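You operate a simulated robot arm through the tools that you are given. There is no shell and no other tool.

Carry out the task below with a simulated robot arm. There is one attempt and no reset: what you move stays moved.

TASK
Tick Small on the carton's lid, pull both purple stops in and slide it on to N31.
Fine: the carton between the stops; put the purple marker back; stop when the carton's middle is level with the N31 stop. Set down upright: marker.

Only the result counts: the job must be done as asked and must still hold three seconds after the hand-in. Knocking over, shifting, dropping, spilling or breaking anything else fails it. A push-on lid holds only when it is set on centred and level and pressed home; a screw cap is set on level and turned clockwise until tight.

THE ROBOT
A 7-joint arm with a two-finger parallel gripper, fixed in place. Base frame: the origin is at the foot of the arm, x ahead of it, y to its left, z up; the work surface is at about z = 600. Readings come in mm, rad, newtons and seconds.
With the tool pointing down near the work surface it reaches from about 520 to 960 mm from the base axis. Its first joint turns from -2.897 to 2.897 rad. Payload 3.91 kg.
The tool frame sits at the grasp point between the pads (the TCP): z along the fingers, y along the line on which they close. The tips reach 30 mm beyond it. The gripper opens to 110 mm. The fingers are 20 mm wide and 10 mm thick; the gripper's body (48 by 112 mm) begins 55 mm behind the TCP.
Orientation is that of the tool frame in the base frame, as a unit quaternion [w, x, y, z]. With the fingers straight down and closing along the base's y, the tool's x points along the base's -x, its y along +y and its z along -z.

THE INTERFACE
- The arm moves only by the tool servo_tool. Its arguments are lists of equal length, an entry for each row: "offset": the shift along the base's x, y, z in mm, a list of three; "rotation": the turn, a rotation vector about the base's x, y, z in degrees, a list of three. In form: {"offset": [[x, y, z], ...], "rotation": [[wx, wy, wz], ...]}. A call has 1 to 20 rows; each row shifts and turns the commanded pose from where the row before left it. "hand" is the gripper command, from -1 (fully open) to 1 (shut), values between in proportion, set as the call begins (left out, the last holds). Each row takes 0.2 s and may step no farther than 50 mm and 0.15 rad from the row before; otherwise, or with a gripper value out of range, the whole call is refused. Where a pose cannot be reached the arm comes as near as it can. A force on the tool above 90 N (or 10 N above the force at the start of the call, whichever is more), or a blocked arm, ends the call early, and 0.2 s more pass. The fingers move at their own pace (about 72 mm/s each) and stop on an object; they squeeze with about 36 N. The grip force told is the motor's: it shows also when the fingers shut on nothing. Time passes only in rows, and 0.2 s behind the last, so rows that do not move let the fingers close. It gives the time, the measured TCP pose, the force on the tool (base axes), the opening and the grip force at its end, in the units of the frame above (readings bear some noise), with the torque about the TCP (base axes, N m) and any sound that the robot's microphone picked up.
- Cameras (640 x 400 px; columns grow to the right, rows downward): "scene" is fixed at [221, 649.4, 1318.5]; the picture's right is [-0.90, -0.44, 0.00], its down [-0.26, 0.52, -0.81] and it looks along [0.36, -0.73, -0.58] (base axes); focal length 324 px, centre (320, 200). "wrist" rides on the gripper at [72, 17, -103] in the tool frame; the picture's right is [-0.23, 0.97, 0.00], its down [-0.76, -0.18, -0.62] and it looks along [-0.61, -0.14, 0.78] (tool axes); focal length 222 px, centre (320, 200). There is no depth. A picture from a camera that has moved, and an enlarged one, comes with that camera's place and axes in the base frame and with its lens.
- camera(camera): a new picture of that camera. It takes no simulated time.
- move_column(by): slides the trunk up (or, below 0, down) by that many mm; the arm rides with it, the base frame stays. It gives what a move gives, with no picture.
- zoom(camera, box): a new picture of the part [left, top, right, bottom] of that camera's present view, enlarged. It takes no simulated time.
- sign_off(): hands the job in; it is judged then, once.

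Places have to be worked out from the pictures, the camera data and where the tool is seen. Open the gripper and draw the arm clear of the work before you hand the job in, unless the task says otherwise.

The tools are called after "Call:" by a JSON object that holds its "fn" and its "kwargs". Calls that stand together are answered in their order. servo_tool: Moves the arm, as the interface text tells. Its arguments: {"type":"object","properties":{"offset":{"type":"array","items":{"type":"array","items":{"type":"number"}}},"rotation":{"type":"array","items":{"type":"array","items":{"type":"number"}}},"hand":{"type":"number"}},"required":["offset","rotation"]} The other tools are called the same way: move_column (by) slides the trunk up or down; camera (camera) takes a picture; zoom (camera, box) takes an enlarged picture of a part of a camera's view; sign_off () hands the job in.

At the start:

```text
time_s: 0.0
position: [625.1, -230.6, 924.1]
ee_rot: [0.0, 0.0, 1.0, 0.0]
ft_force: [0.3, 1.2, 1.1]
torque: [0.03, -0.01, 0.01]
finger_gap: 110.1
grip_force: 0.0
trunk travel left (down, up): [-450.0, 232.0]
```

scene: 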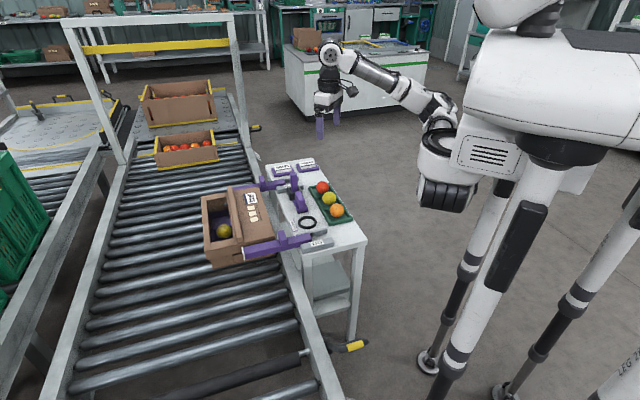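
wrist: 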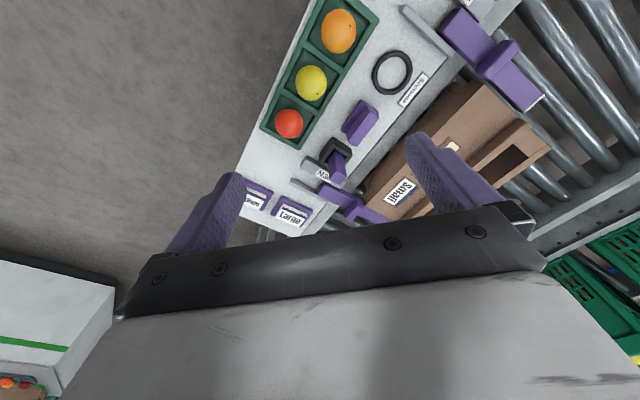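

I start by looking at the scene closely in both views before moving anything.

Call:
{"fn": "zoom", "kwargs": {"camera": "scene", "box": [190, 140, 380, 280]}}

Call:
{"fn": "zoom", "kwargs": {"camera": "scene", "box": [250, 150, 350, 215]}}

Call:
{"fn": "zoom", "kwargs": {"camera": "wrist", "box": [230, 0, 560, 240]}}

Call:
{"fn": "zoom", "kwargs": {"camera": "scene", "box": [60, 60, 300, 210]}}

```text
2.86 times, centred on (285, 210) of scene
camera zoom: at [221.0, 649.4, 1318.5], right [-0.9, -0.44, 0.0], down [-0.26, 0.52, -0.81], along [0.36, -0.73, -0.58], focal length 926 px, centre (420, 171)
```

zoom: 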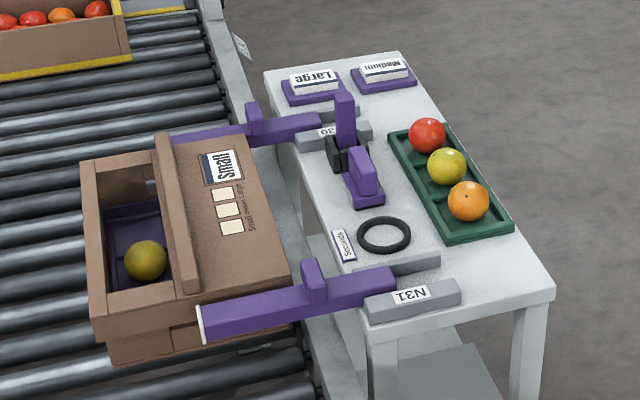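

```text
6.15 times, centred on (300, 182) of scene
camera zoom: at [221.0, 649.4, 1318.5], right [-0.9, -0.44, 0.0], down [-0.26, 0.52, -0.81], along [0.36, -0.73, -0.58], focal length 1995 px, centre (443, 308)
```

zoom: 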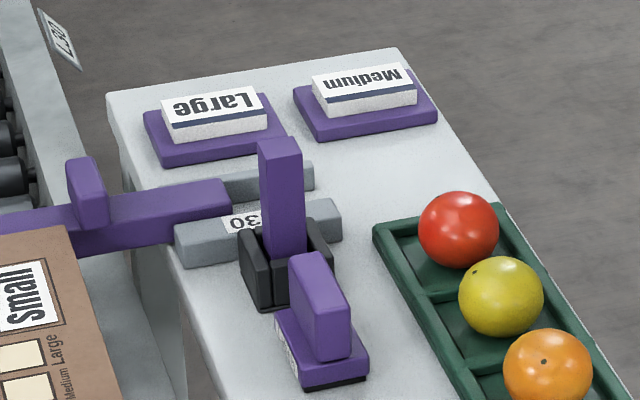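

```text
1.67 times, centred on (395, 120) of wrist
camera zoom: at [552.3, -213.6, 1028.0], right [0.23, 0.97, 0.0], down [0.76, -0.18, 0.62], along [0.61, -0.14, -0.78], focal length 370 px, centre (195, 333)
```

zoom: 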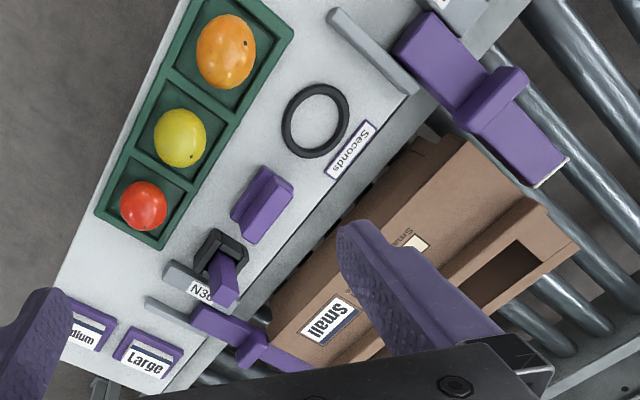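

```text
2.67 times, centred on (180, 135) of scene
camera zoom: at [221.0, 649.4, 1318.5], right [-0.9, -0.44, 0.0], down [-0.26, 0.52, -0.81], along [0.36, -0.73, -0.58], focal length 865 px, centre (693, 373)
```

zoom: 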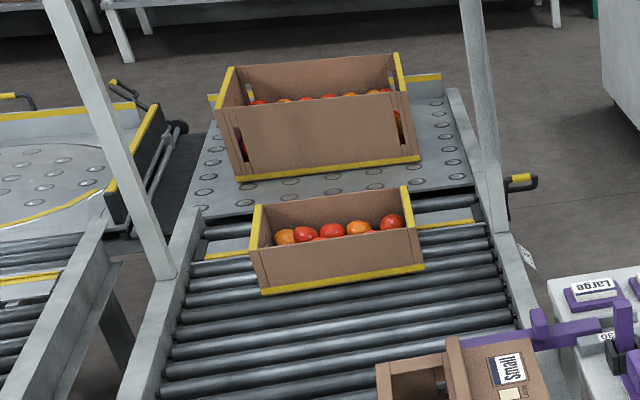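

The stops, carton and bench run at about 45° to the base axes. I zoom in on the lid's tick boxes and on the marker to read them.

Call:
{"fn": "zoom", "kwargs": {"camera": "scene", "box": [235, 185, 275, 225]}}

Call:
{"fn": "zoom", "kwargs": {"camera": "wrist", "box": [370, 120, 490, 220]}}

Call:
{"fn": "zoom", "kwargs": {"camera": "wrist", "box": [300, 80, 420, 220]}}

Call:
{"fn": "zoom", "kwargs": {"camera": "scene", "box": [280, 165, 320, 215]}}

Call:
{"fn": "zoom", "kwargs": {"camera": "scene", "box": [195, 180, 335, 275]}}

```text
10.00 times, centred on (255, 205) of scene
camera zoom: at [221.0, 649.4, 1318.5], right [-0.9, -0.44, 0.0], down [-0.26, 0.52, -0.81], along [0.36, -0.73, -0.58], focal length 3242 px, centre (970, 150)
```

zoom: 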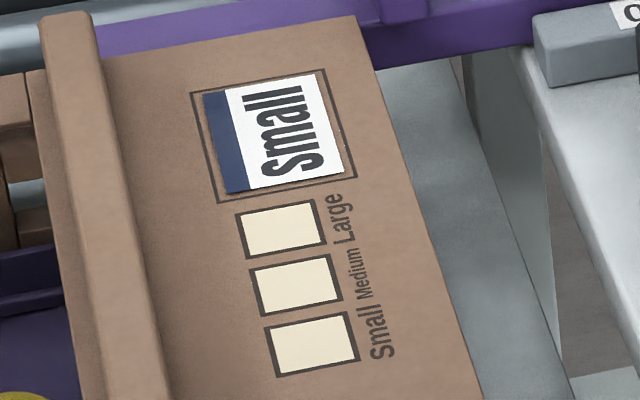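

```text
4.00 times, centred on (430, 170) of wrist
camera zoom: at [552.3, -213.6, 1028.0], right [0.23, 0.97, 0.0], down [0.76, -0.18, 0.62], along [0.61, -0.14, -0.78], focal length 888 px, centre (-120, 320)
```

zoom: 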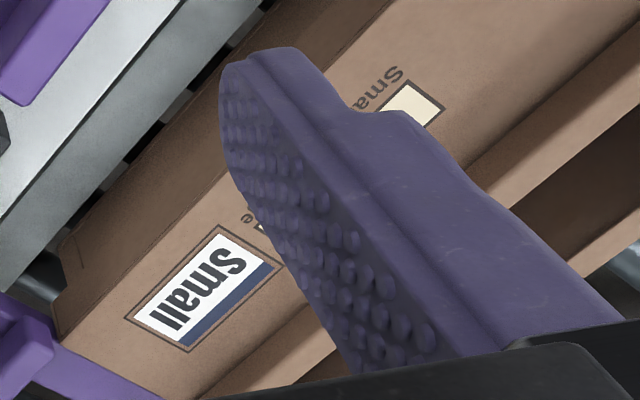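

```text
2.86 times, centred on (360, 150) of wrist
camera zoom: at [552.3, -213.6, 1028.0], right [0.23, 0.97, 0.0], down [0.76, -0.18, 0.62], along [0.61, -0.14, -0.78], focal length 635 px, centre (206, 343)
```

zoom: 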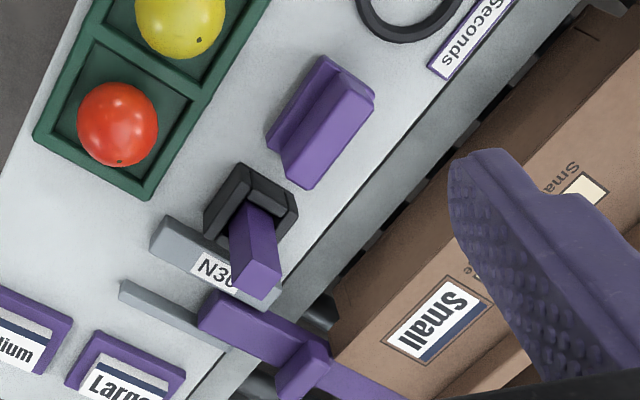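

```text
8.00 times, centred on (300, 190) of scene
camera zoom: at [221.0, 649.4, 1318.5], right [-0.9, -0.44, 0.0], down [-0.26, 0.52, -0.81], along [0.36, -0.73, -0.58], focal length 2594 px, centre (480, 280)
```

zoom: 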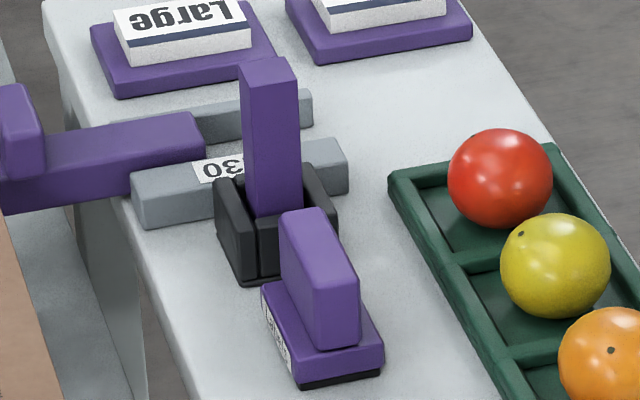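

```text
4.21 times, centred on (265, 228) of scene
camera zoom: at [221.0, 649.4, 1318.5], right [-0.9, -0.44, 0.0], down [-0.26, 0.52, -0.81], along [0.36, -0.73, -0.58], focal length 1365 px, centre (552, 84)
```

zoom: 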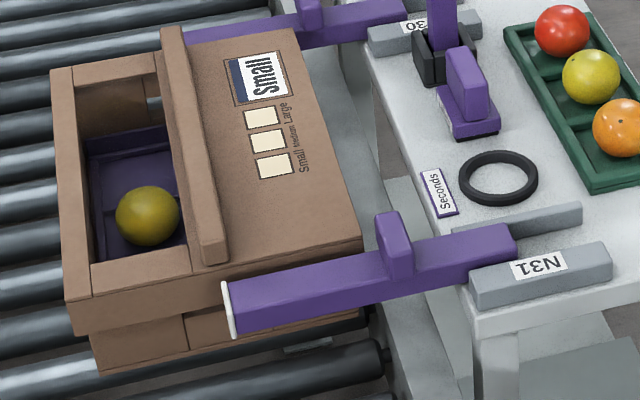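

Boxes run Small (nearest the N31 end), Medium, Large; the marker stands in the black holder near N30. I turn the tool to the bench's 45° heading and move over the N31 end, staying high, to get a better view.

Call:
{"fn": "servo_tool", "kwargs": {"offset": [[-11, 35, -12], [-11, 35, -12], [-11, 35, -12], [-11, 35, -12], [-11, 35, -12], [-11, 35, -12]], "rotation": [[0, 0, -7.5], [0, 0, -7.5], [0, 0, -7.5], [0, 0, -7.5], [0, 0, -7.5], [0, 0, -7.5]]}}

Call:
{"fn": "camera", "kwargs": {"camera": "wrist"}}

Call:
{"fn": "camera", "kwargs": {"camera": "scene"}}

```text
time_s: 1.4
position: [559.6, -20.2, 852.1]
ee_rot: [0.0, 0.383, 0.924, 0.0]
ft_force: [-0.6, 0.2, 0.7]
torque: [0.0, 0.06, 0.02]
finger_gap: 110.2
grip_force: 0.1
trunk travel left (down, up): [-450.0, 232.0]
```

```text
taken
camera wrist: at [519.0, 43.2, 955.2], right [0.85, 0.53, 0.0], down [0.41, -0.66, 0.62], along [0.33, -0.53, -0.78], focal length 222 px, centre (320, 200)
```

wrist: 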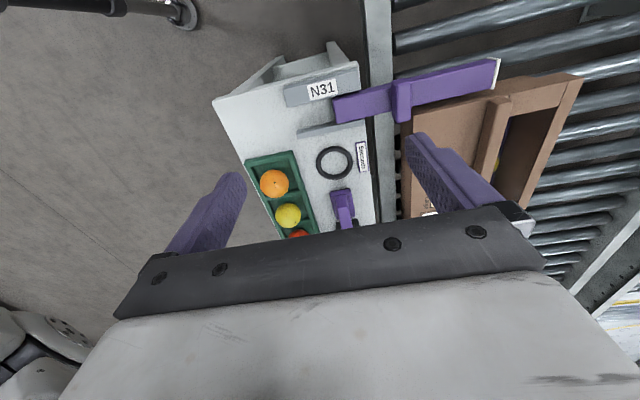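

```text
taken
```

scene: 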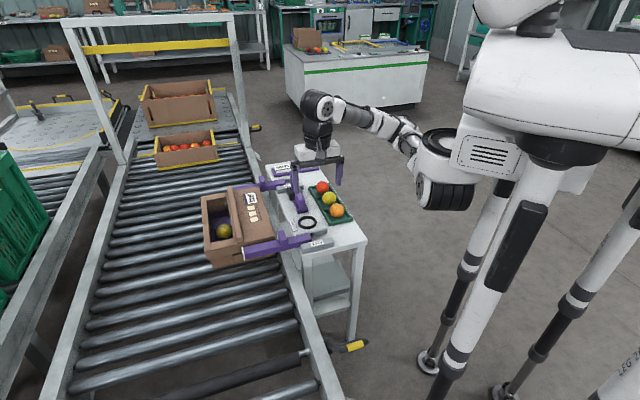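

The camera sees straight down at the top of its picture. I zoom in on the N31 stop and carton.

Call:
{"fn": "zoom", "kwargs": {"camera": "wrist", "box": [200, 30, 400, 155]}}

Call:
{"fn": "zoom", "kwargs": {"camera": "wrist", "box": [380, 30, 600, 180]}}

Call:
{"fn": "zoom", "kwargs": {"camera": "wrist", "box": [240, 130, 440, 255]}}

```text
3.20 times, centred on (300, 92) of wrist
camera zoom: at [519.0, 43.2, 955.2], right [0.85, 0.53, 0.0], down [0.41, -0.66, 0.62], along [0.33, -0.53, -0.78], focal length 711 px, centre (384, 544)
```

zoom: 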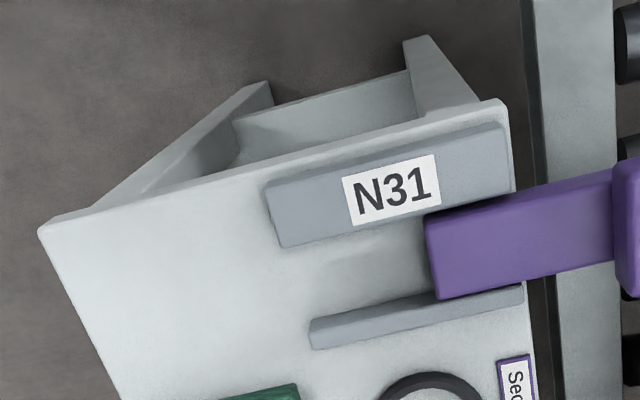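

```text
2.67 times, centred on (490, 105) of wrist
camera zoom: at [519.0, 43.2, 955.2], right [0.85, 0.53, 0.0], down [0.41, -0.66, 0.62], along [0.33, -0.53, -0.78], focal length 592 px, centre (-133, 453)
```

zoom: 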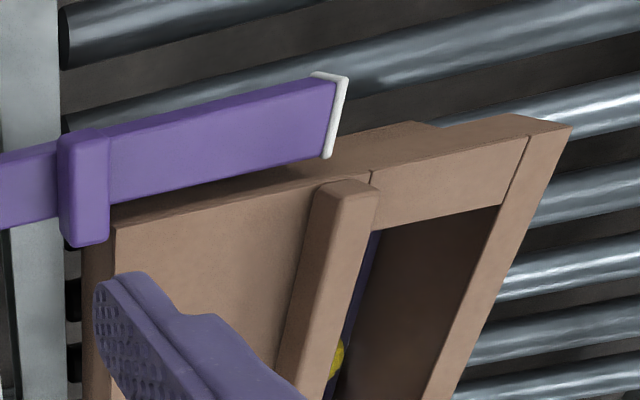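

```text
3.20 times, centred on (340, 192) of wrist
camera zoom: at [519.0, 43.2, 955.2], right [0.85, 0.53, 0.0], down [0.41, -0.66, 0.62], along [0.33, -0.53, -0.78], focal length 711 px, centre (256, 224)
```

zoom: 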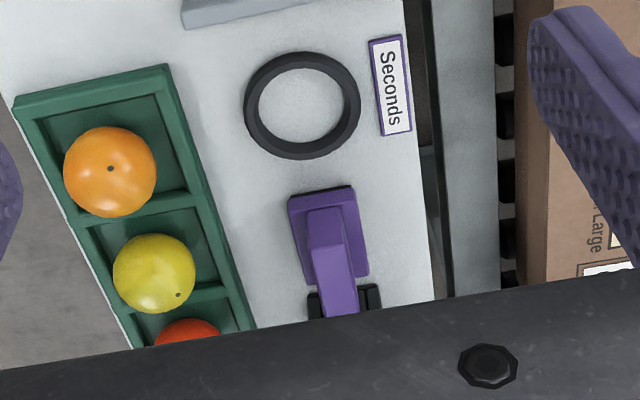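

Next I move the gripper high above the marker (estimated at about x 759, y -219) so I can locate it and its holder accurately.

Call:
{"fn": "servo_tool", "kwargs": {"offset": [[33, -33, 0], [33, -33, 0], [33, -33, 0], [33, -33, 0], [33, -33, 0], [31, -31, 0]], "rotation": [[0, 0, 0], [0, 0, 0], [0, 0, 0], [0, 0, 0], [0, 0, 0], [0, 0, 0]]}}

Call:
{"fn": "camera", "kwargs": {"camera": "wrist"}}

Call:
{"fn": "zoom", "kwargs": {"camera": "wrist", "box": [240, 50, 400, 150]}}

Call:
{"fn": "zoom", "kwargs": {"camera": "scene", "box": [240, 130, 340, 200]}}

```text
time_s: 2.8
position: [754.7, -216.9, 851.7]
ee_rot: [0.001, 0.382, 0.924, 0.0]
ft_force: [0.2, 0.1, 0.0]
torque: [0.01, 0.01, 0.02]
finger_gap: 110.0
grip_force: 0.0
trunk travel left (down, up): [-450.0, 232.0]
```

```text
taken
camera wrist: at [715.4, -153.4, 955.5], right [0.85, 0.53, 0.0], down [0.41, -0.66, 0.62], along [0.33, -0.53, -0.78], focal length 222 px, centre (320, 200)
```

wrist: 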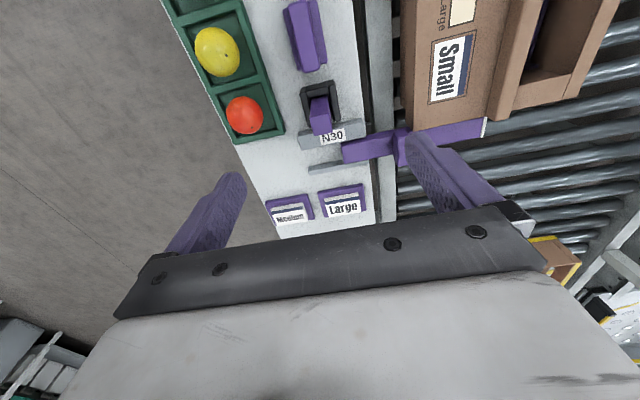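

```text
4.00 times, centred on (320, 100) of wrist
camera zoom: at [715.4, -153.4, 955.5], right [0.85, 0.53, 0.0], down [0.41, -0.66, 0.62], along [0.33, -0.53, -0.78], focal length 888 px, centre (320, 600)
```

zoom: 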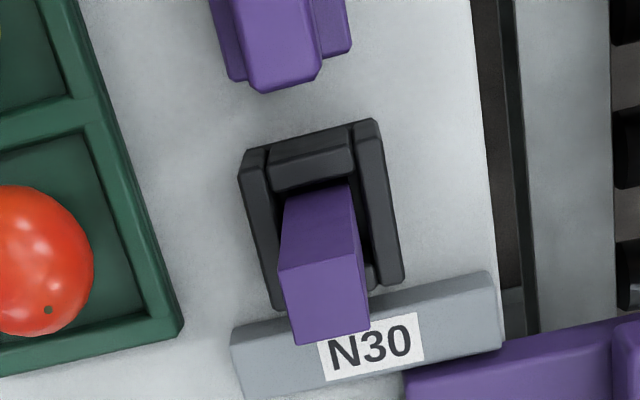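

```text
5.71 times, centred on (290, 165) of scene
camera zoom: at [221.0, 649.4, 1318.5], right [-0.9, -0.44, 0.0], down [-0.26, 0.52, -0.81], along [0.36, -0.73, -0.58], focal length 1853 px, centre (491, 400)
```

zoom: 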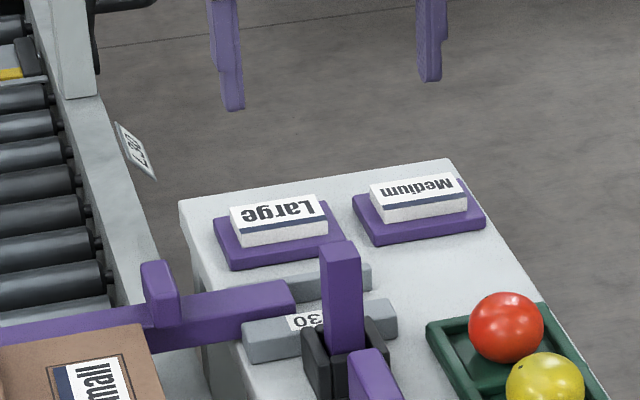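

Triangulating the two views puts the marker near (766, -231) with its top at about z 700. I shift over it and descend to z≈765, keeping the tips above its top, to check the alignment.

Call:
{"fn": "servo_tool", "kwargs": {"offset": [[6, -7, -30], [5, -7, -30], [0, 0, -26]], "rotation": [[0, 0, 0], [0, 0, 0], [0, 0, 0]]}}

Call:
{"fn": "camera", "kwargs": {"camera": "wrist"}}

Call:
{"fn": "zoom", "kwargs": {"camera": "wrist", "box": [200, 60, 440, 210]}}

Call:
{"fn": "zoom", "kwargs": {"camera": "scene", "box": [250, 130, 350, 215]}}

```text
time_s: 3.6
position: [765.4, -231.1, 765.9]
ee_rot: [0.0, 0.383, 0.924, 0.0]
ft_force: [-1.0, -0.6, -0.3]
torque: [-0.01, -0.01, -0.02]
finger_gap: 109.8
grip_force: 0.0
trunk travel left (down, up): [-450.0, 232.0]
```

```text
taken
camera wrist: at [726.3, -167.4, 869.4], right [0.85, 0.53, 0.0], down [0.41, -0.66, 0.62], along [0.33, -0.53, -0.78], focal length 222 px, centre (320, 200)
```

wrist: 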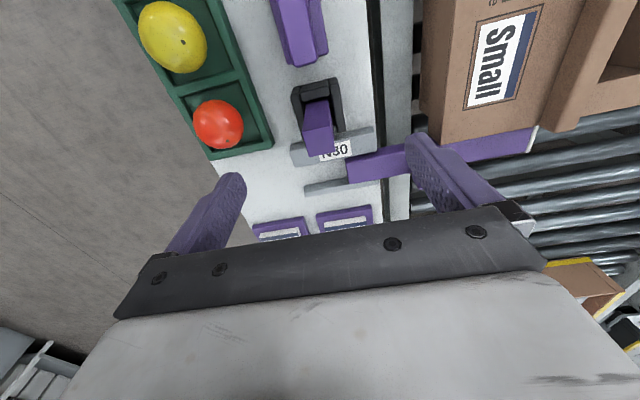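

```text
2.67 times, centred on (320, 135) of wrist
camera zoom: at [726.3, -167.4, 869.4], right [0.85, 0.53, 0.0], down [0.41, -0.66, 0.62], along [0.33, -0.53, -0.78], focal length 592 px, centre (320, 373)
```

zoom: 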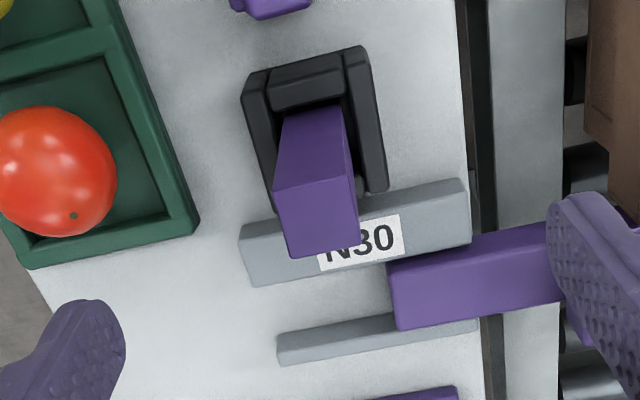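

```text
4.71 times, centred on (300, 172) of scene
camera zoom: at [221.0, 649.4, 1318.5], right [-0.9, -0.44, 0.0], down [-0.26, 0.52, -0.81], along [0.36, -0.73, -0.58], focal length 1526 px, centre (414, 329)
```

zoom: 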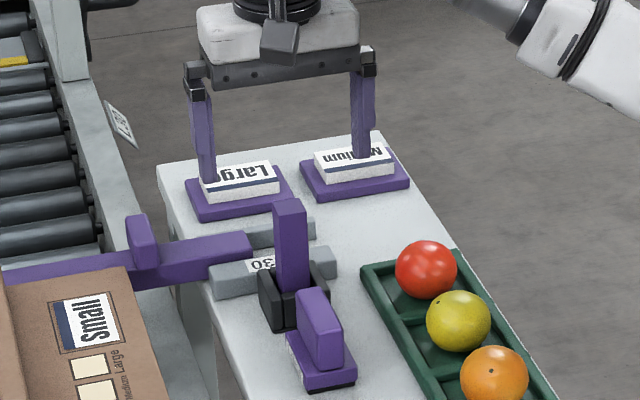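

The tool is centred over the marker, measured at about (765, -231) and square to it. I narrow the fingers to about 60 mm to stay clear of the tomato tray, then descend to grip height at z≈683.

Call:
{"fn": "servo_tool", "kwargs": {"offset": [[0, 0, 0], [0, 0, 0], [0, 0, -21], [0, 0, -21], [0, 0, -21], [0, 0, -20], [0, 0, 0]], "rotation": [[0, 0, 0], [0, 0, 0], [0, 0, 0], [0, 0, 0], [0, 0, 0], [0, 0, 0], [0, 0, 0]], "hand": -0.1}}

Call:
{"fn": "camera", "kwargs": {"camera": "wrist"}}

Call:
{"fn": "zoom", "kwargs": {"camera": "scene", "box": [250, 130, 350, 215]}}

```text
time_s: 5.2
position: [765.9, -230.3, 683.7]
ee_rot: [0.0, 0.383, 0.924, 0.0]
ft_force: [-0.2, 0.5, 0.3]
torque: [-0.01, -0.01, -0.02]
finger_gap: 60.4
grip_force: 0.1
trunk travel left (down, up): [-450.0, 232.0]
```

```text
taken
camera wrist: at [725.9, -167.2, 787.0], right [0.85, 0.53, 0.0], down [0.41, -0.66, 0.62], along [0.33, -0.53, -0.78], focal length 222 px, centre (320, 200)
```

wrist: 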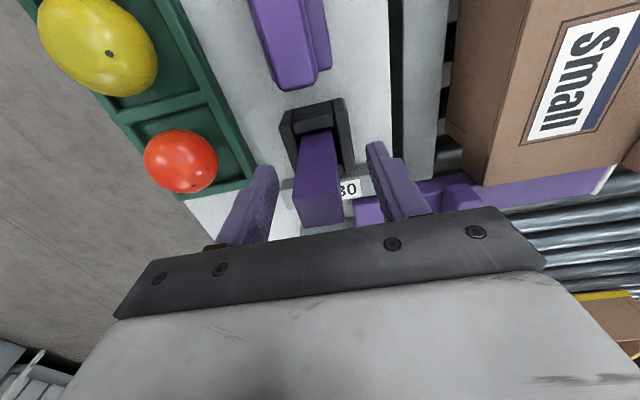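

```text
4.71 times, centred on (300, 172) of scene
camera zoom: at [221.0, 649.4, 1318.5], right [-0.9, -0.44, 0.0], down [-0.26, 0.52, -0.81], along [0.36, -0.73, -0.58], focal length 1526 px, centre (414, 329)
```

zoom: 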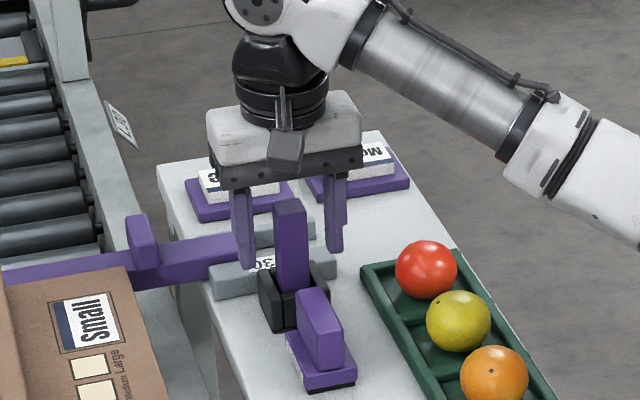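

The marker sits centred between the fingers. I close the gripper on it.

Call:
{"fn": "servo_tool", "kwargs": {"offset": [[0, 0, 0], [0, 0, 0], [0, 0, 0], [0, 0, 0]], "rotation": [[0, 0, 0], [0, 0, 0], [0, 0, 0], [0, 0, 0]], "hand": 1}}

Call:
{"fn": "camera", "kwargs": {"camera": "wrist"}}

```text
time_s: 6.2
position: [766.6, -230.7, 683.6]
ee_rot: [0.0, 0.383, 0.924, 0.001]
ft_force: [-0.1, -0.3, -0.8]
torque: [0.01, 0.0, -0.02]
finger_gap: 20.9
grip_force: 36.6
trunk travel left (down, up): [-450.0, 232.0]
```

```text
taken
camera wrist: at [725.9, -167.2, 787.2], right [0.85, 0.53, 0.0], down [0.41, -0.66, 0.62], along [0.33, -0.53, -0.78], focal length 222 px, centre (320, 200)
```

wrist: 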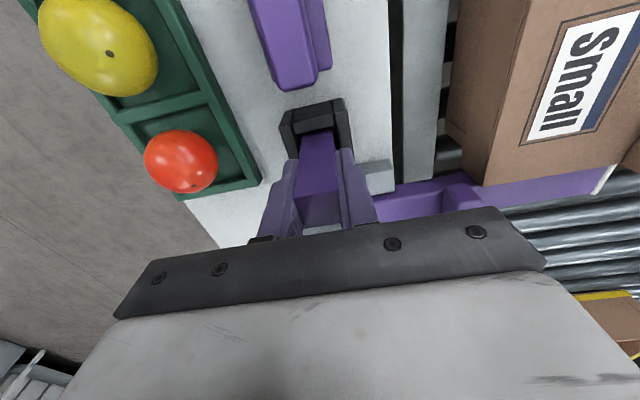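

It is gripped at 20.9 mm width and 36 N. I lift straight up out of the holder and check how the marker hangs.

Call:
{"fn": "servo_tool", "kwargs": {"offset": [[0, 0, 15], [0, 0, 20], [0, 0, 25], [0, 0, 30], [0, 0, 30], [0, 0, 30]], "rotation": [[0, 0, 0], [0, 0, 0], [0, 0, 0], [0, 0, 0], [0, 0, 0], [0, 0, 0]]}}

Call:
{"fn": "camera", "kwargs": {"camera": "wrist"}}

Call:
{"fn": "zoom", "kwargs": {"camera": "scene", "box": [250, 100, 350, 215]}}

Call:
{"fn": "zoom", "kwargs": {"camera": "wrist", "box": [260, 40, 380, 240]}}

```text
time_s: 7.6
position: [767.6, -230.2, 834.5]
ee_rot: [0.0, 0.383, 0.924, 0.0]
ft_force: [0.3, 0.3, -0.2]
torque: [-0.01, 0.0, 0.0]
finger_gap: 21.0
grip_force: 35.9
trunk travel left (down, up): [-450.0, 232.0]
```

```text
taken
camera wrist: at [726.9, -167.1, 938.1], right [0.85, 0.53, 0.0], down [0.41, -0.66, 0.62], along [0.33, -0.53, -0.78], focal length 222 px, centre (320, 200)
```

wrist: 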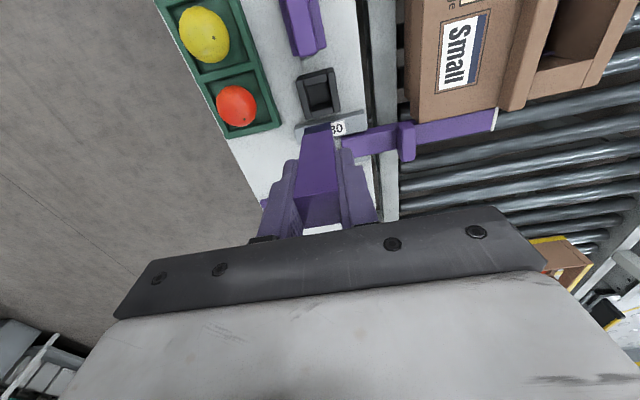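

```text
3.48 times, centred on (300, 158) of scene
camera zoom: at [221.0, 649.4, 1318.5], right [-0.9, -0.44, 0.0], down [-0.26, 0.52, -0.81], along [0.36, -0.73, -0.58], focal length 1128 px, centre (390, 348)
```

zoom: 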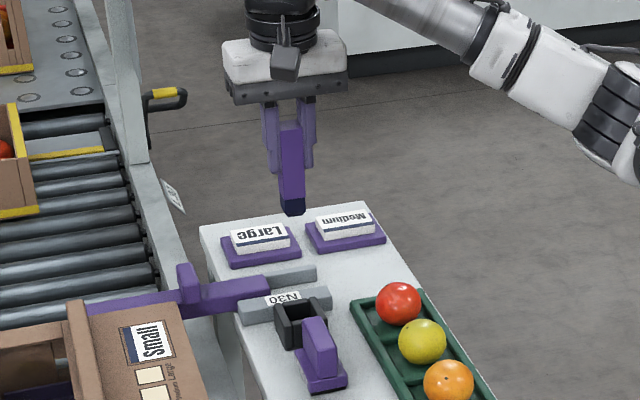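

```text
2.00 times, centred on (320, 140) of wrist
camera zoom: at [726.9, -167.1, 938.1], right [0.85, 0.53, 0.0], down [0.41, -0.66, 0.62], along [0.33, -0.53, -0.78], focal length 444 px, centre (320, 320)
```

zoom: 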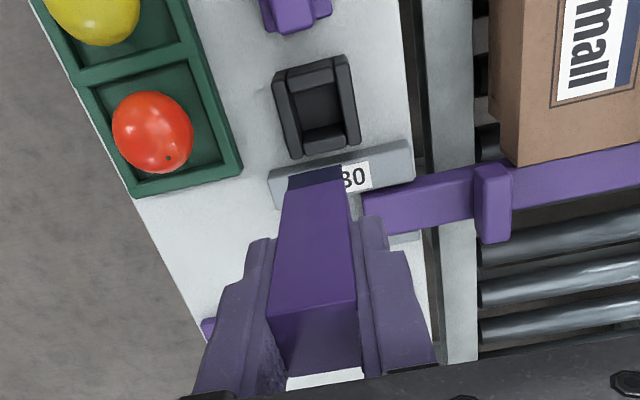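

The marker hangs straight with its dark nib about 73 mm below the TCP. I carry it high across to above the Small box, estimated at about (788, -12), and look.

Call:
{"fn": "servo_tool", "kwargs": {"offset": [[4, 44, 0], [4, 44, 0], [4, 44, 0], [4, 44, 0], [4, 43, -10], [0, 0, -10]], "rotation": [[0, 0, 0], [0, 0, 0], [0, 0, 0], [0, 0, 0], [0, 0, 0], [0, 0, 0]]}}

Call:
{"fn": "camera", "kwargs": {"camera": "wrist"}}

Call:
{"fn": "zoom", "kwargs": {"camera": "wrist", "box": [240, 20, 400, 140]}}

Call:
{"fn": "zoom", "kwargs": {"camera": "scene", "box": [190, 120, 320, 270]}}

```text
time_s: 9.0
position: [787.0, -10.8, 812.1]
ee_rot: [-0.001, 0.382, 0.924, 0.001]
ft_force: [-0.4, 0.6, -1.6]
torque: [-0.04, -0.04, 0.01]
finger_gap: 21.1
grip_force: 36.1
trunk travel left (down, up): [-450.0, 232.0]
```

```text
taken
camera wrist: at [746.7, 52.2, 916.2], right [0.85, 0.53, 0.0], down [0.41, -0.66, 0.62], along [0.33, -0.53, -0.78], focal length 222 px, centre (320, 200)
```

wrist: 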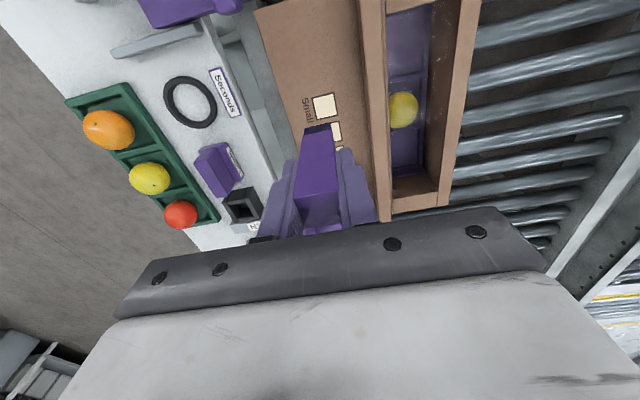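

```text
3.33 times, centred on (320, 80) of wrist
camera zoom: at [746.7, 52.2, 916.2], right [0.85, 0.53, 0.0], down [0.41, -0.66, 0.62], along [0.33, -0.53, -0.78], focal length 740 px, centre (320, 600)
```

zoom: 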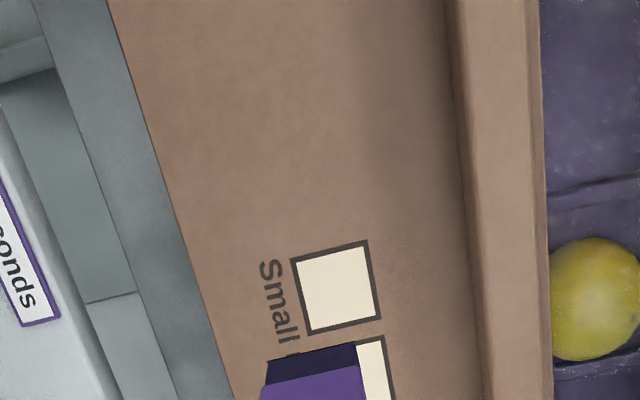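

```text
2.67 times, centred on (255, 195) of scene
camera zoom: at [221.0, 649.4, 1318.5], right [-0.9, -0.44, 0.0], down [-0.26, 0.52, -0.81], along [0.36, -0.73, -0.58], focal length 865 px, centre (493, 213)
```

zoom: 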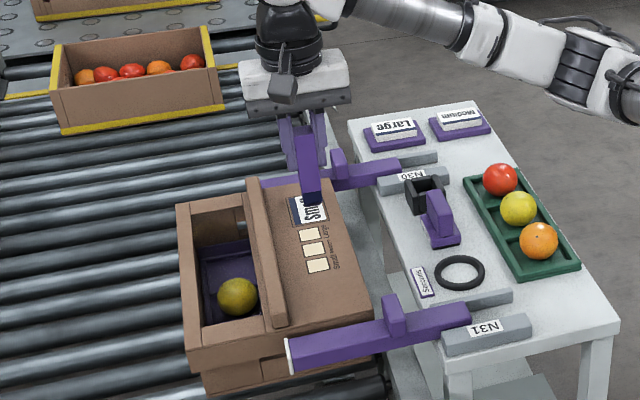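

Both views agree on the Small box at about (794.6, -13.2), with the lid at z≈631. Before touching down I look closely at the nib's shape.

Call:
{"fn": "zoom", "kwargs": {"camera": "scene", "box": [225, 150, 265, 200]}}

Call:
{"fn": "zoom", "kwargs": {"camera": "wrist", "box": [280, 80, 360, 140]}}

```text
8.00 times, centred on (245, 175) of scene
camera zoom: at [221.0, 649.4, 1318.5], right [-0.9, -0.44, 0.0], down [-0.26, 0.52, -0.81], along [0.36, -0.73, -0.58], focal length 2594 px, centre (920, 400)
```

zoom: 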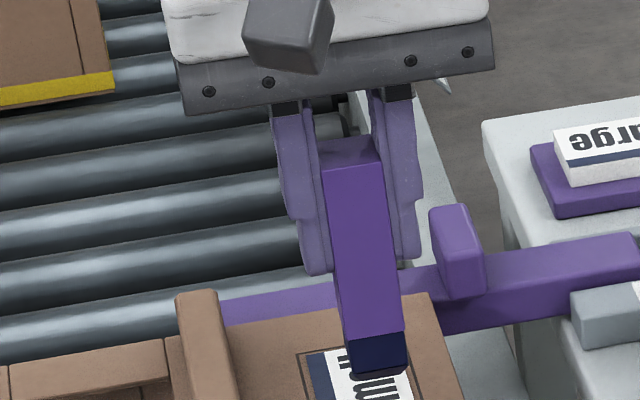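

```text
6.67 times, centred on (320, 110) of wrist
camera zoom: at [746.7, 52.2, 916.2], right [0.85, 0.53, 0.0], down [0.41, -0.66, 0.62], along [0.33, -0.53, -0.78], focal length 1481 px, centre (320, 800)
```

zoom: 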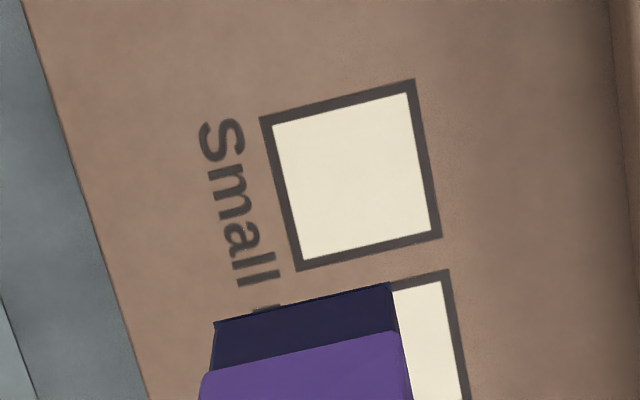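

The nib is the marker's full ~20 mm block, about 74 mm below the TCP. I shift by the image-measured (8.6, -2.0) and descend to leave a few millimetres above the lid.

Call:
{"fn": "servo_tool", "kwargs": {"offset": [[8.6, -2, -25], [0, 0, -30], [0, 0, -25], [0, 0, -15], [0, 0, 0]], "rotation": [[0, 0, 0], [0, 0, 0], [0, 0, 0], [0, 0, 0], [0, 0, 0]]}}

Call:
{"fn": "camera", "kwargs": {"camera": "wrist"}}

Call:
{"fn": "zoom", "kwargs": {"camera": "wrist", "box": [270, 80, 370, 150]}}

Call:
{"fn": "zoom", "kwargs": {"camera": "scene", "box": [225, 175, 275, 225]}}

```text
time_s: 10.2
position: [795.3, -14.7, 718.9]
ee_rot: [0.001, 0.382, 0.924, 0.0]
ft_force: [-0.5, -0.5, -0.8]
torque: [0.0, 0.02, 0.0]
finger_gap: 21.1
grip_force: 36.1
trunk travel left (down, up): [-450.0, 232.0]
```

```text
taken
camera wrist: at [754.9, 49.5, 821.6], right [0.85, 0.53, 0.0], down [0.41, -0.66, 0.62], along [0.33, -0.53, -0.78], focal length 222 px, centre (320, 200)
```

wrist: 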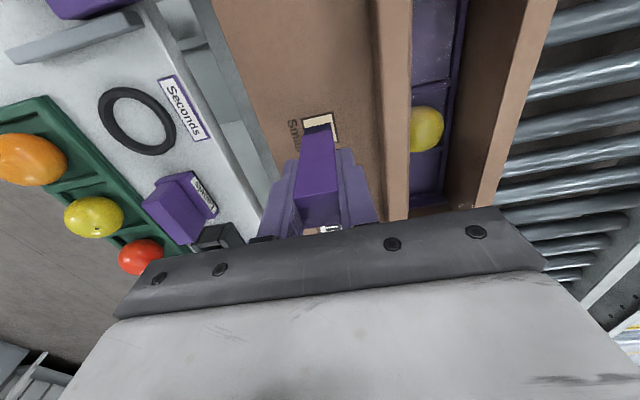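

```text
5.71 times, centred on (320, 115) of wrist
camera zoom: at [754.9, 49.5, 821.6], right [0.85, 0.53, 0.0], down [0.41, -0.66, 0.62], along [0.33, -0.53, -0.78], focal length 1269 px, centre (320, 686)
```

zoom: 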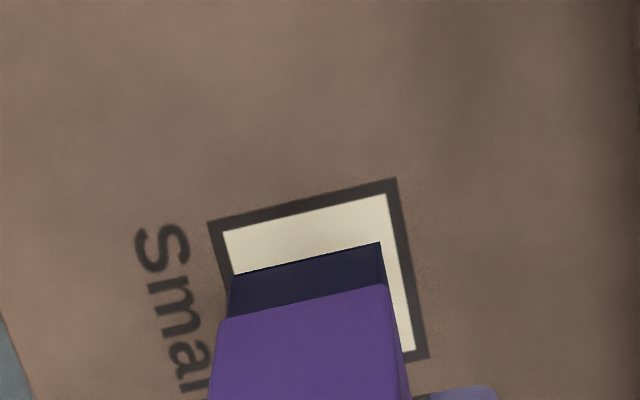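

```text
8.00 times, centred on (250, 200) of scene
camera zoom: at [221.0, 649.4, 1318.5], right [-0.9, -0.44, 0.0], down [-0.26, 0.52, -0.81], along [0.36, -0.73, -0.58], focal length 2594 px, centre (880, 200)
```

zoom: 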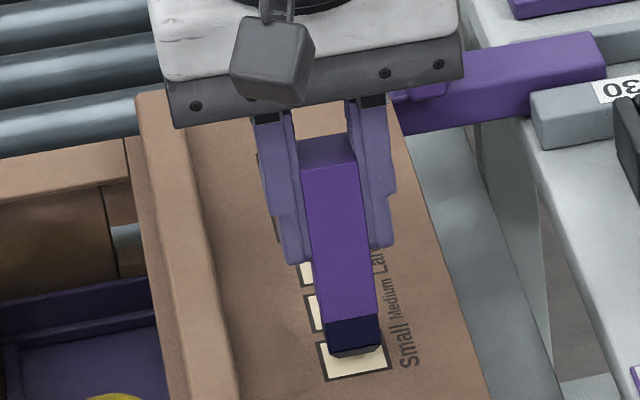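

The nib is centred over the Small box, about 12–14 mm above the lid. I lower it most of the way and then creep down while reading the force.

Call:
{"fn": "servo_tool", "kwargs": {"offset": [[0, 0, -3], [0, 0, -3], [0, 0, -2], [0, 0, -1]], "rotation": [[0, 0, 0], [0, 0, 0], [0, 0, 0], [0, 0, 0]]}}

Call:
{"fn": "zoom", "kwargs": {"camera": "wrist", "box": [270, 80, 370, 150]}}

Call:
{"fn": "zoom", "kwargs": {"camera": "scene", "box": [235, 195, 265, 225]}}

```text
time_s: 11.2
position: [794.9, -14.3, 712.0]
ee_rot: [0.004, 0.383, 0.924, 0.001]
ft_force: [0.9, -1.3, 26.1]
torque: [-0.1, -0.06, 0.03]
finger_gap: 21.2
grip_force: 35.8
trunk travel left (down, up): [-450.0, 232.0]
```

```text
5.71 times, centred on (320, 115) of wrist
camera zoom: at [754.1, 49.4, 816.4], right [0.85, 0.53, 0.01], down [0.41, -0.66, 0.63], along [0.33, -0.53, -0.78], focal length 1269 px, centre (320, 686)
```

zoom: 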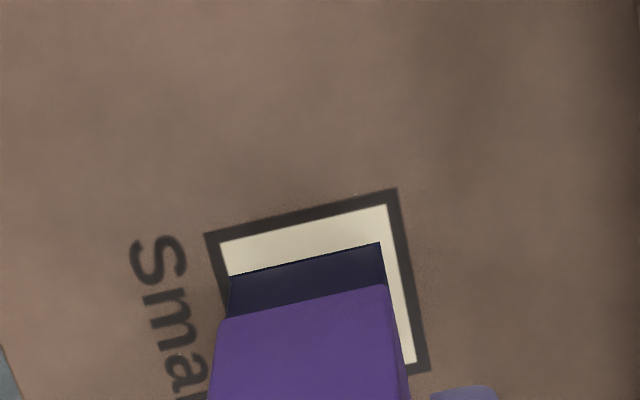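

```text
13.33 times, centred on (250, 210) of scene
camera zoom: at [221.0, 649.4, 1318.5], right [-0.9, -0.44, 0.0], down [-0.26, 0.52, -0.81], along [0.36, -0.73, -0.58], focal length 4323 px, centre (1253, 67)
```

zoom: 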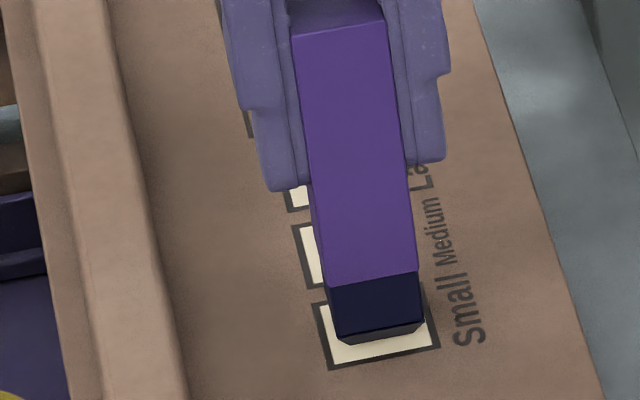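

There is already 26 N on the nib, because a short chisel tip below the dark block touches at TCP z≈712. I lift slightly, shift to the start of the tick, and set down with light pressure.

Call:
{"fn": "servo_tool", "kwargs": {"offset": [[0, 0, 4], [0, 0, 2], [-2.8, 4.2, 0], [0, 0, -2], [0, 0, -1.5], [0, 0, 0]], "rotation": [[0, 0, 0], [0, 0, 0], [0, 0, 0], [0, 0, 0], [0, 0, 0], [0, 0, 0]]}}

Call:
{"fn": "zoom", "kwargs": {"camera": "wrist", "box": [270, 80, 370, 150]}}

Call:
{"fn": "zoom", "kwargs": {"camera": "scene", "box": [235, 195, 265, 225]}}

```text
time_s: 12.6
position: [790.8, -10.5, 713.4]
ee_rot: [0.001, 0.382, 0.924, 0.0]
ft_force: [0.2, -0.4, 10.3]
torque: [-0.01, 0.0, -0.02]
finger_gap: 21.0
grip_force: 36.4
trunk travel left (down, up): [-450.0, 232.0]
```

```text
5.71 times, centred on (320, 115) of wrist
camera zoom: at [751.6, 53.9, 816.7], right [0.85, 0.53, 0.0], down [0.41, -0.66, 0.62], along [0.33, -0.53, -0.78], focal length 1269 px, centre (320, 686)
```

zoom: 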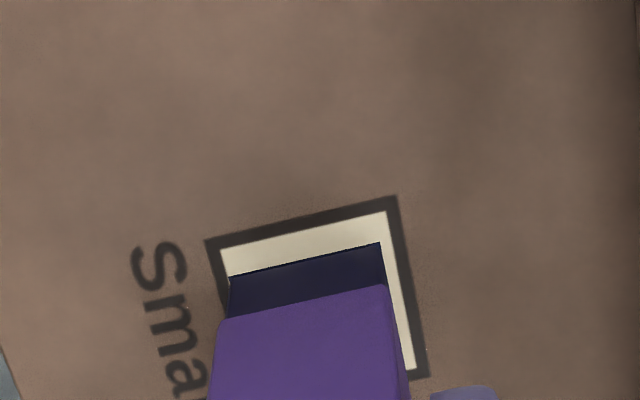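

```text
13.33 times, centred on (250, 210) of scene
camera zoom: at [221.0, 649.4, 1318.5], right [-0.9, -0.44, 0.0], down [-0.26, 0.52, -0.81], along [0.36, -0.73, -0.58], focal length 4323 px, centre (1253, 67)
```

zoom: 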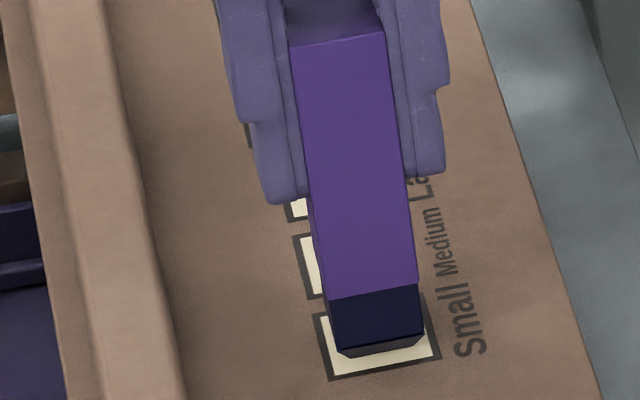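

The carton rolled about 3 mm along with the nib, since it moves freely on the rollers, and the nib is still centred in the Small box. I draw the stroke across the rollers (along b), where the carton won't follow.

Call:
{"fn": "servo_tool", "kwargs": {"offset": [[-1.4, -1.4, 0.4], [-1.4, -1.4, 0], [-1.4, -1.4, 0], [1.4, 1.4, 0], [1.4, 1.4, 0], [1.4, 1.4, 0], [1.4, 1.4, 0], [1.4, 1.4, 0], [1.4, 1.4, 0], [0, 0, 0]], "rotation": [[0, 0, 0], [0, 0, 0], [0, 0, 0], [0, 0, 0], [0, 0, 0], [0, 0, 0], [0, 0, 0], [0, 0, 0], [0, 0, 0], [0, 0, 0]]}}

Call:
{"fn": "zoom", "kwargs": {"camera": "wrist", "box": [270, 80, 370, 150]}}

Call:
{"fn": "zoom", "kwargs": {"camera": "scene", "box": [235, 195, 265, 225]}}

```text
time_s: 14.8
position: [794.7, -5.1, 712.8]
ee_rot: [0.001, 0.383, 0.924, 0.001]
ft_force: [-0.8, -1.3, 10.5]
torque: [-0.05, 0.02, 0.01]
finger_gap: 21.2
grip_force: 36.1
trunk travel left (down, up): [-450.0, 232.0]
```

```text
5.71 times, centred on (320, 115) of wrist
camera zoom: at [755.6, 58.4, 816.7], right [0.85, 0.53, 0.0], down [0.41, -0.66, 0.62], along [0.33, -0.53, -0.78], focal length 1269 px, centre (320, 686)
```

zoom: 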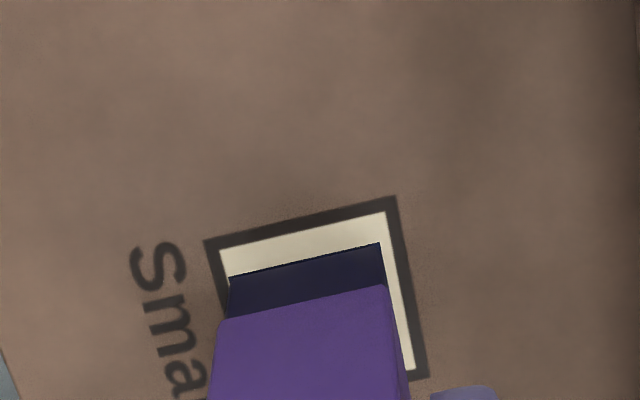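

```text
13.33 times, centred on (250, 210) of scene
camera zoom: at [221.0, 649.4, 1318.5], right [-0.9, -0.44, 0.0], down [-0.26, 0.52, -0.81], along [0.36, -0.73, -0.58], focal length 4323 px, centre (1253, 67)
```

zoom: 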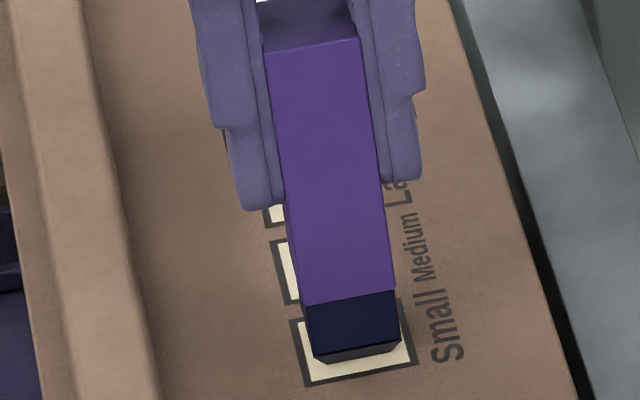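

The carton followed the nib about 6 mm across the rollers as well, so the nib is sticking to the lid at 10 N. I lift off and step aside to see whether a mark was left.

Call:
{"fn": "servo_tool", "kwargs": {"offset": [[0, 0, 3], [0, 0, 10], [0, 0, 20], [14, -14, 20], [14, -14, 0], [0, 0, 0]], "rotation": [[0, 0, 0], [0, 0, 0], [0, 0, 0], [0, 0, 0], [0, 0, 0], [0, 0, 0]]}}

Call:
{"fn": "camera", "kwargs": {"camera": "wrist"}}

Call:
{"fn": "zoom", "kwargs": {"camera": "wrist", "box": [250, 40, 390, 140]}}

Call:
{"fn": "zoom", "kwargs": {"camera": "scene", "box": [235, 185, 275, 225]}}

Call:
{"fn": "zoom", "kwargs": {"camera": "scene", "box": [190, 160, 340, 280]}}

```text
time_s: 16.2
position: [825.4, -32.6, 765.2]
ee_rot: [0.0, 0.382, 0.924, 0.0]
ft_force: [-0.3, 1.0, -0.7]
torque: [0.0, -0.03, -0.02]
finger_gap: 21.0
grip_force: 36.1
trunk travel left (down, up): [-450.0, 232.0]
```

```text
taken
camera wrist: at [784.9, 30.6, 868.3], right [0.85, 0.53, 0.0], down [0.41, -0.66, 0.62], along [0.33, -0.53, -0.78], focal length 222 px, centre (320, 200)
```

wrist: 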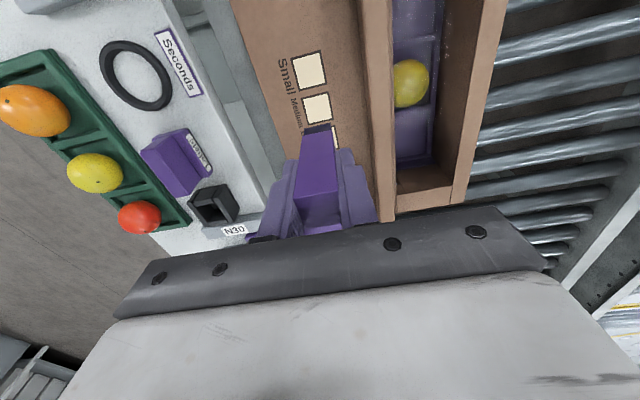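

```text
4.00 times, centred on (320, 90) of wrist
camera zoom: at [784.9, 30.6, 868.3], right [0.85, 0.53, 0.0], down [0.41, -0.66, 0.62], along [0.33, -0.53, -0.78], focal length 888 px, centre (320, 640)
```

zoom: 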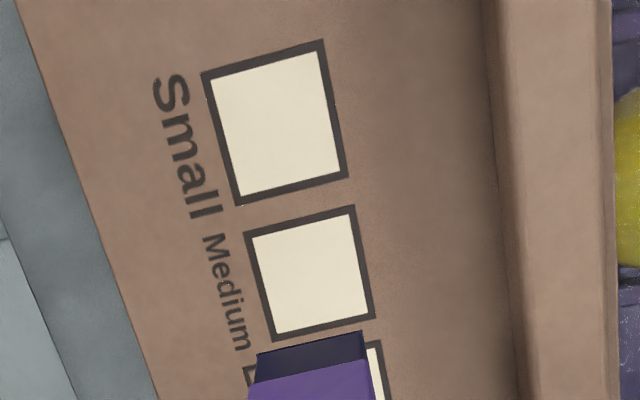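

```text
10.00 times, centred on (255, 205) of scene
camera zoom: at [221.0, 649.4, 1318.5], right [-0.9, -0.44, 0.0], down [-0.26, 0.52, -0.81], along [0.36, -0.73, -0.58], focal length 3242 px, centre (970, 150)
```

zoom: 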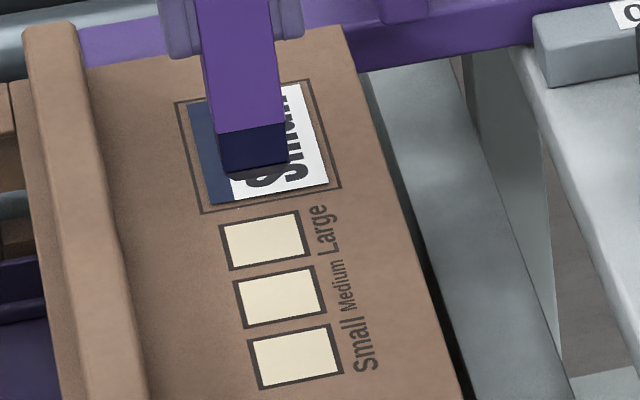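

```text
3.33 times, centred on (265, 220) of scene
camera zoom: at [221.0, 649.4, 1318.5], right [-0.9, -0.44, 0.0], down [-0.26, 0.52, -0.81], along [0.36, -0.73, -0.58], focal length 1081 px, centre (503, 133)
```

zoom: 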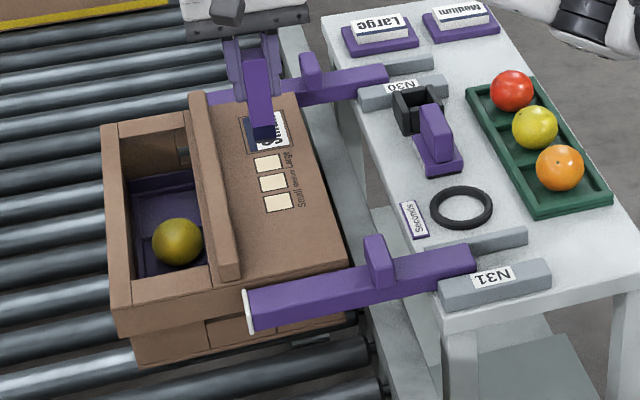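

No mark shows yet. I zoom in on the box itself and on the nib to understand why, and read the label on the neighbouring purple block.

Call:
{"fn": "zoom", "kwargs": {"camera": "wrist", "box": [130, 120, 230, 200]}}

Call:
{"fn": "zoom", "kwargs": {"camera": "wrist", "box": [285, 40, 345, 80]}}

Call:
{"fn": "zoom", "kwargs": {"camera": "wrist", "box": [290, 110, 350, 150]}}

Call:
{"fn": "zoom", "kwargs": {"camera": "scene", "box": [250, 180, 270, 210]}}

```text
5.00 times, centred on (180, 160) of wrist
camera zoom: at [784.9, 30.6, 868.3], right [0.85, 0.53, 0.0], down [0.41, -0.66, 0.62], along [0.33, -0.53, -0.78], focal length 1111 px, centre (1020, 400)
```

zoom: 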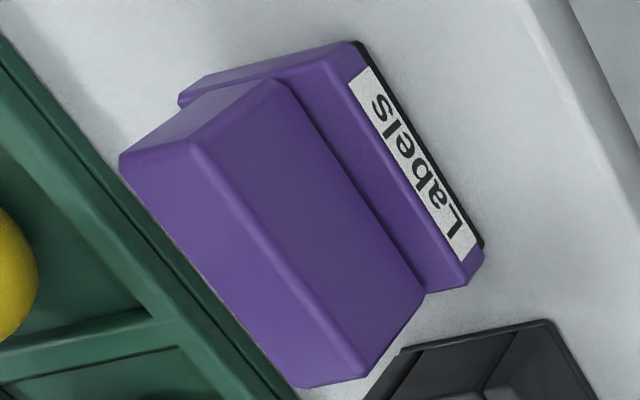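

```text
10.00 times, centred on (315, 60) of wrist
camera zoom: at [784.9, 30.6, 868.3], right [0.85, 0.53, 0.0], down [0.41, -0.66, 0.62], along [0.33, -0.53, -0.78], focal length 2221 px, centre (370, 1600)
```

zoom: 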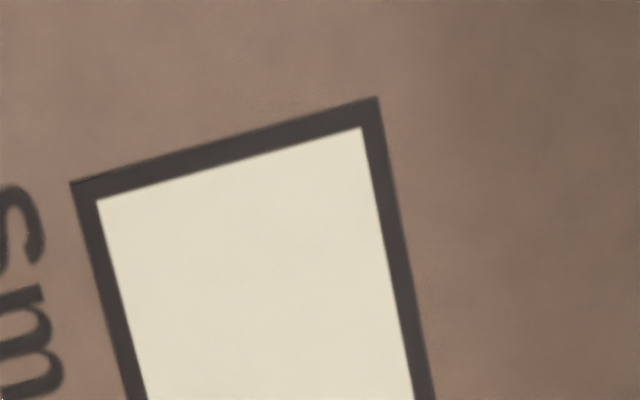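

```text
10.00 times, centred on (320, 130) of wrist
camera zoom: at [784.9, 30.6, 868.3], right [0.85, 0.53, 0.0], down [0.41, -0.66, 0.62], along [0.33, -0.53, -0.78], focal length 2221 px, centre (320, 900)
```

zoom: 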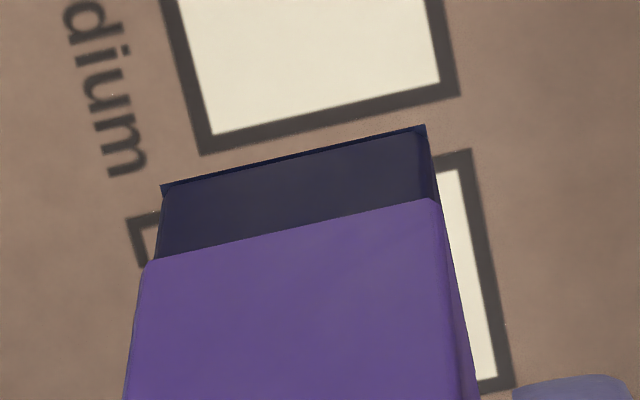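

```text
13.33 times, centred on (260, 195) of scene
camera zoom: at [221.0, 649.4, 1318.5], right [-0.9, -0.44, 0.0], down [-0.26, 0.52, -0.81], along [0.36, -0.73, -0.58], focal length 4323 px, centre (1120, 267)
```

zoom: 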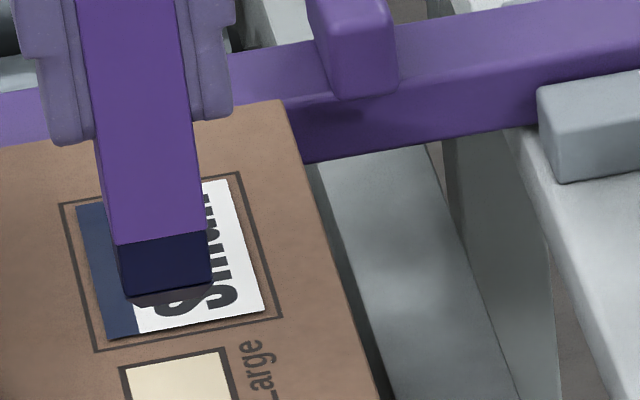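

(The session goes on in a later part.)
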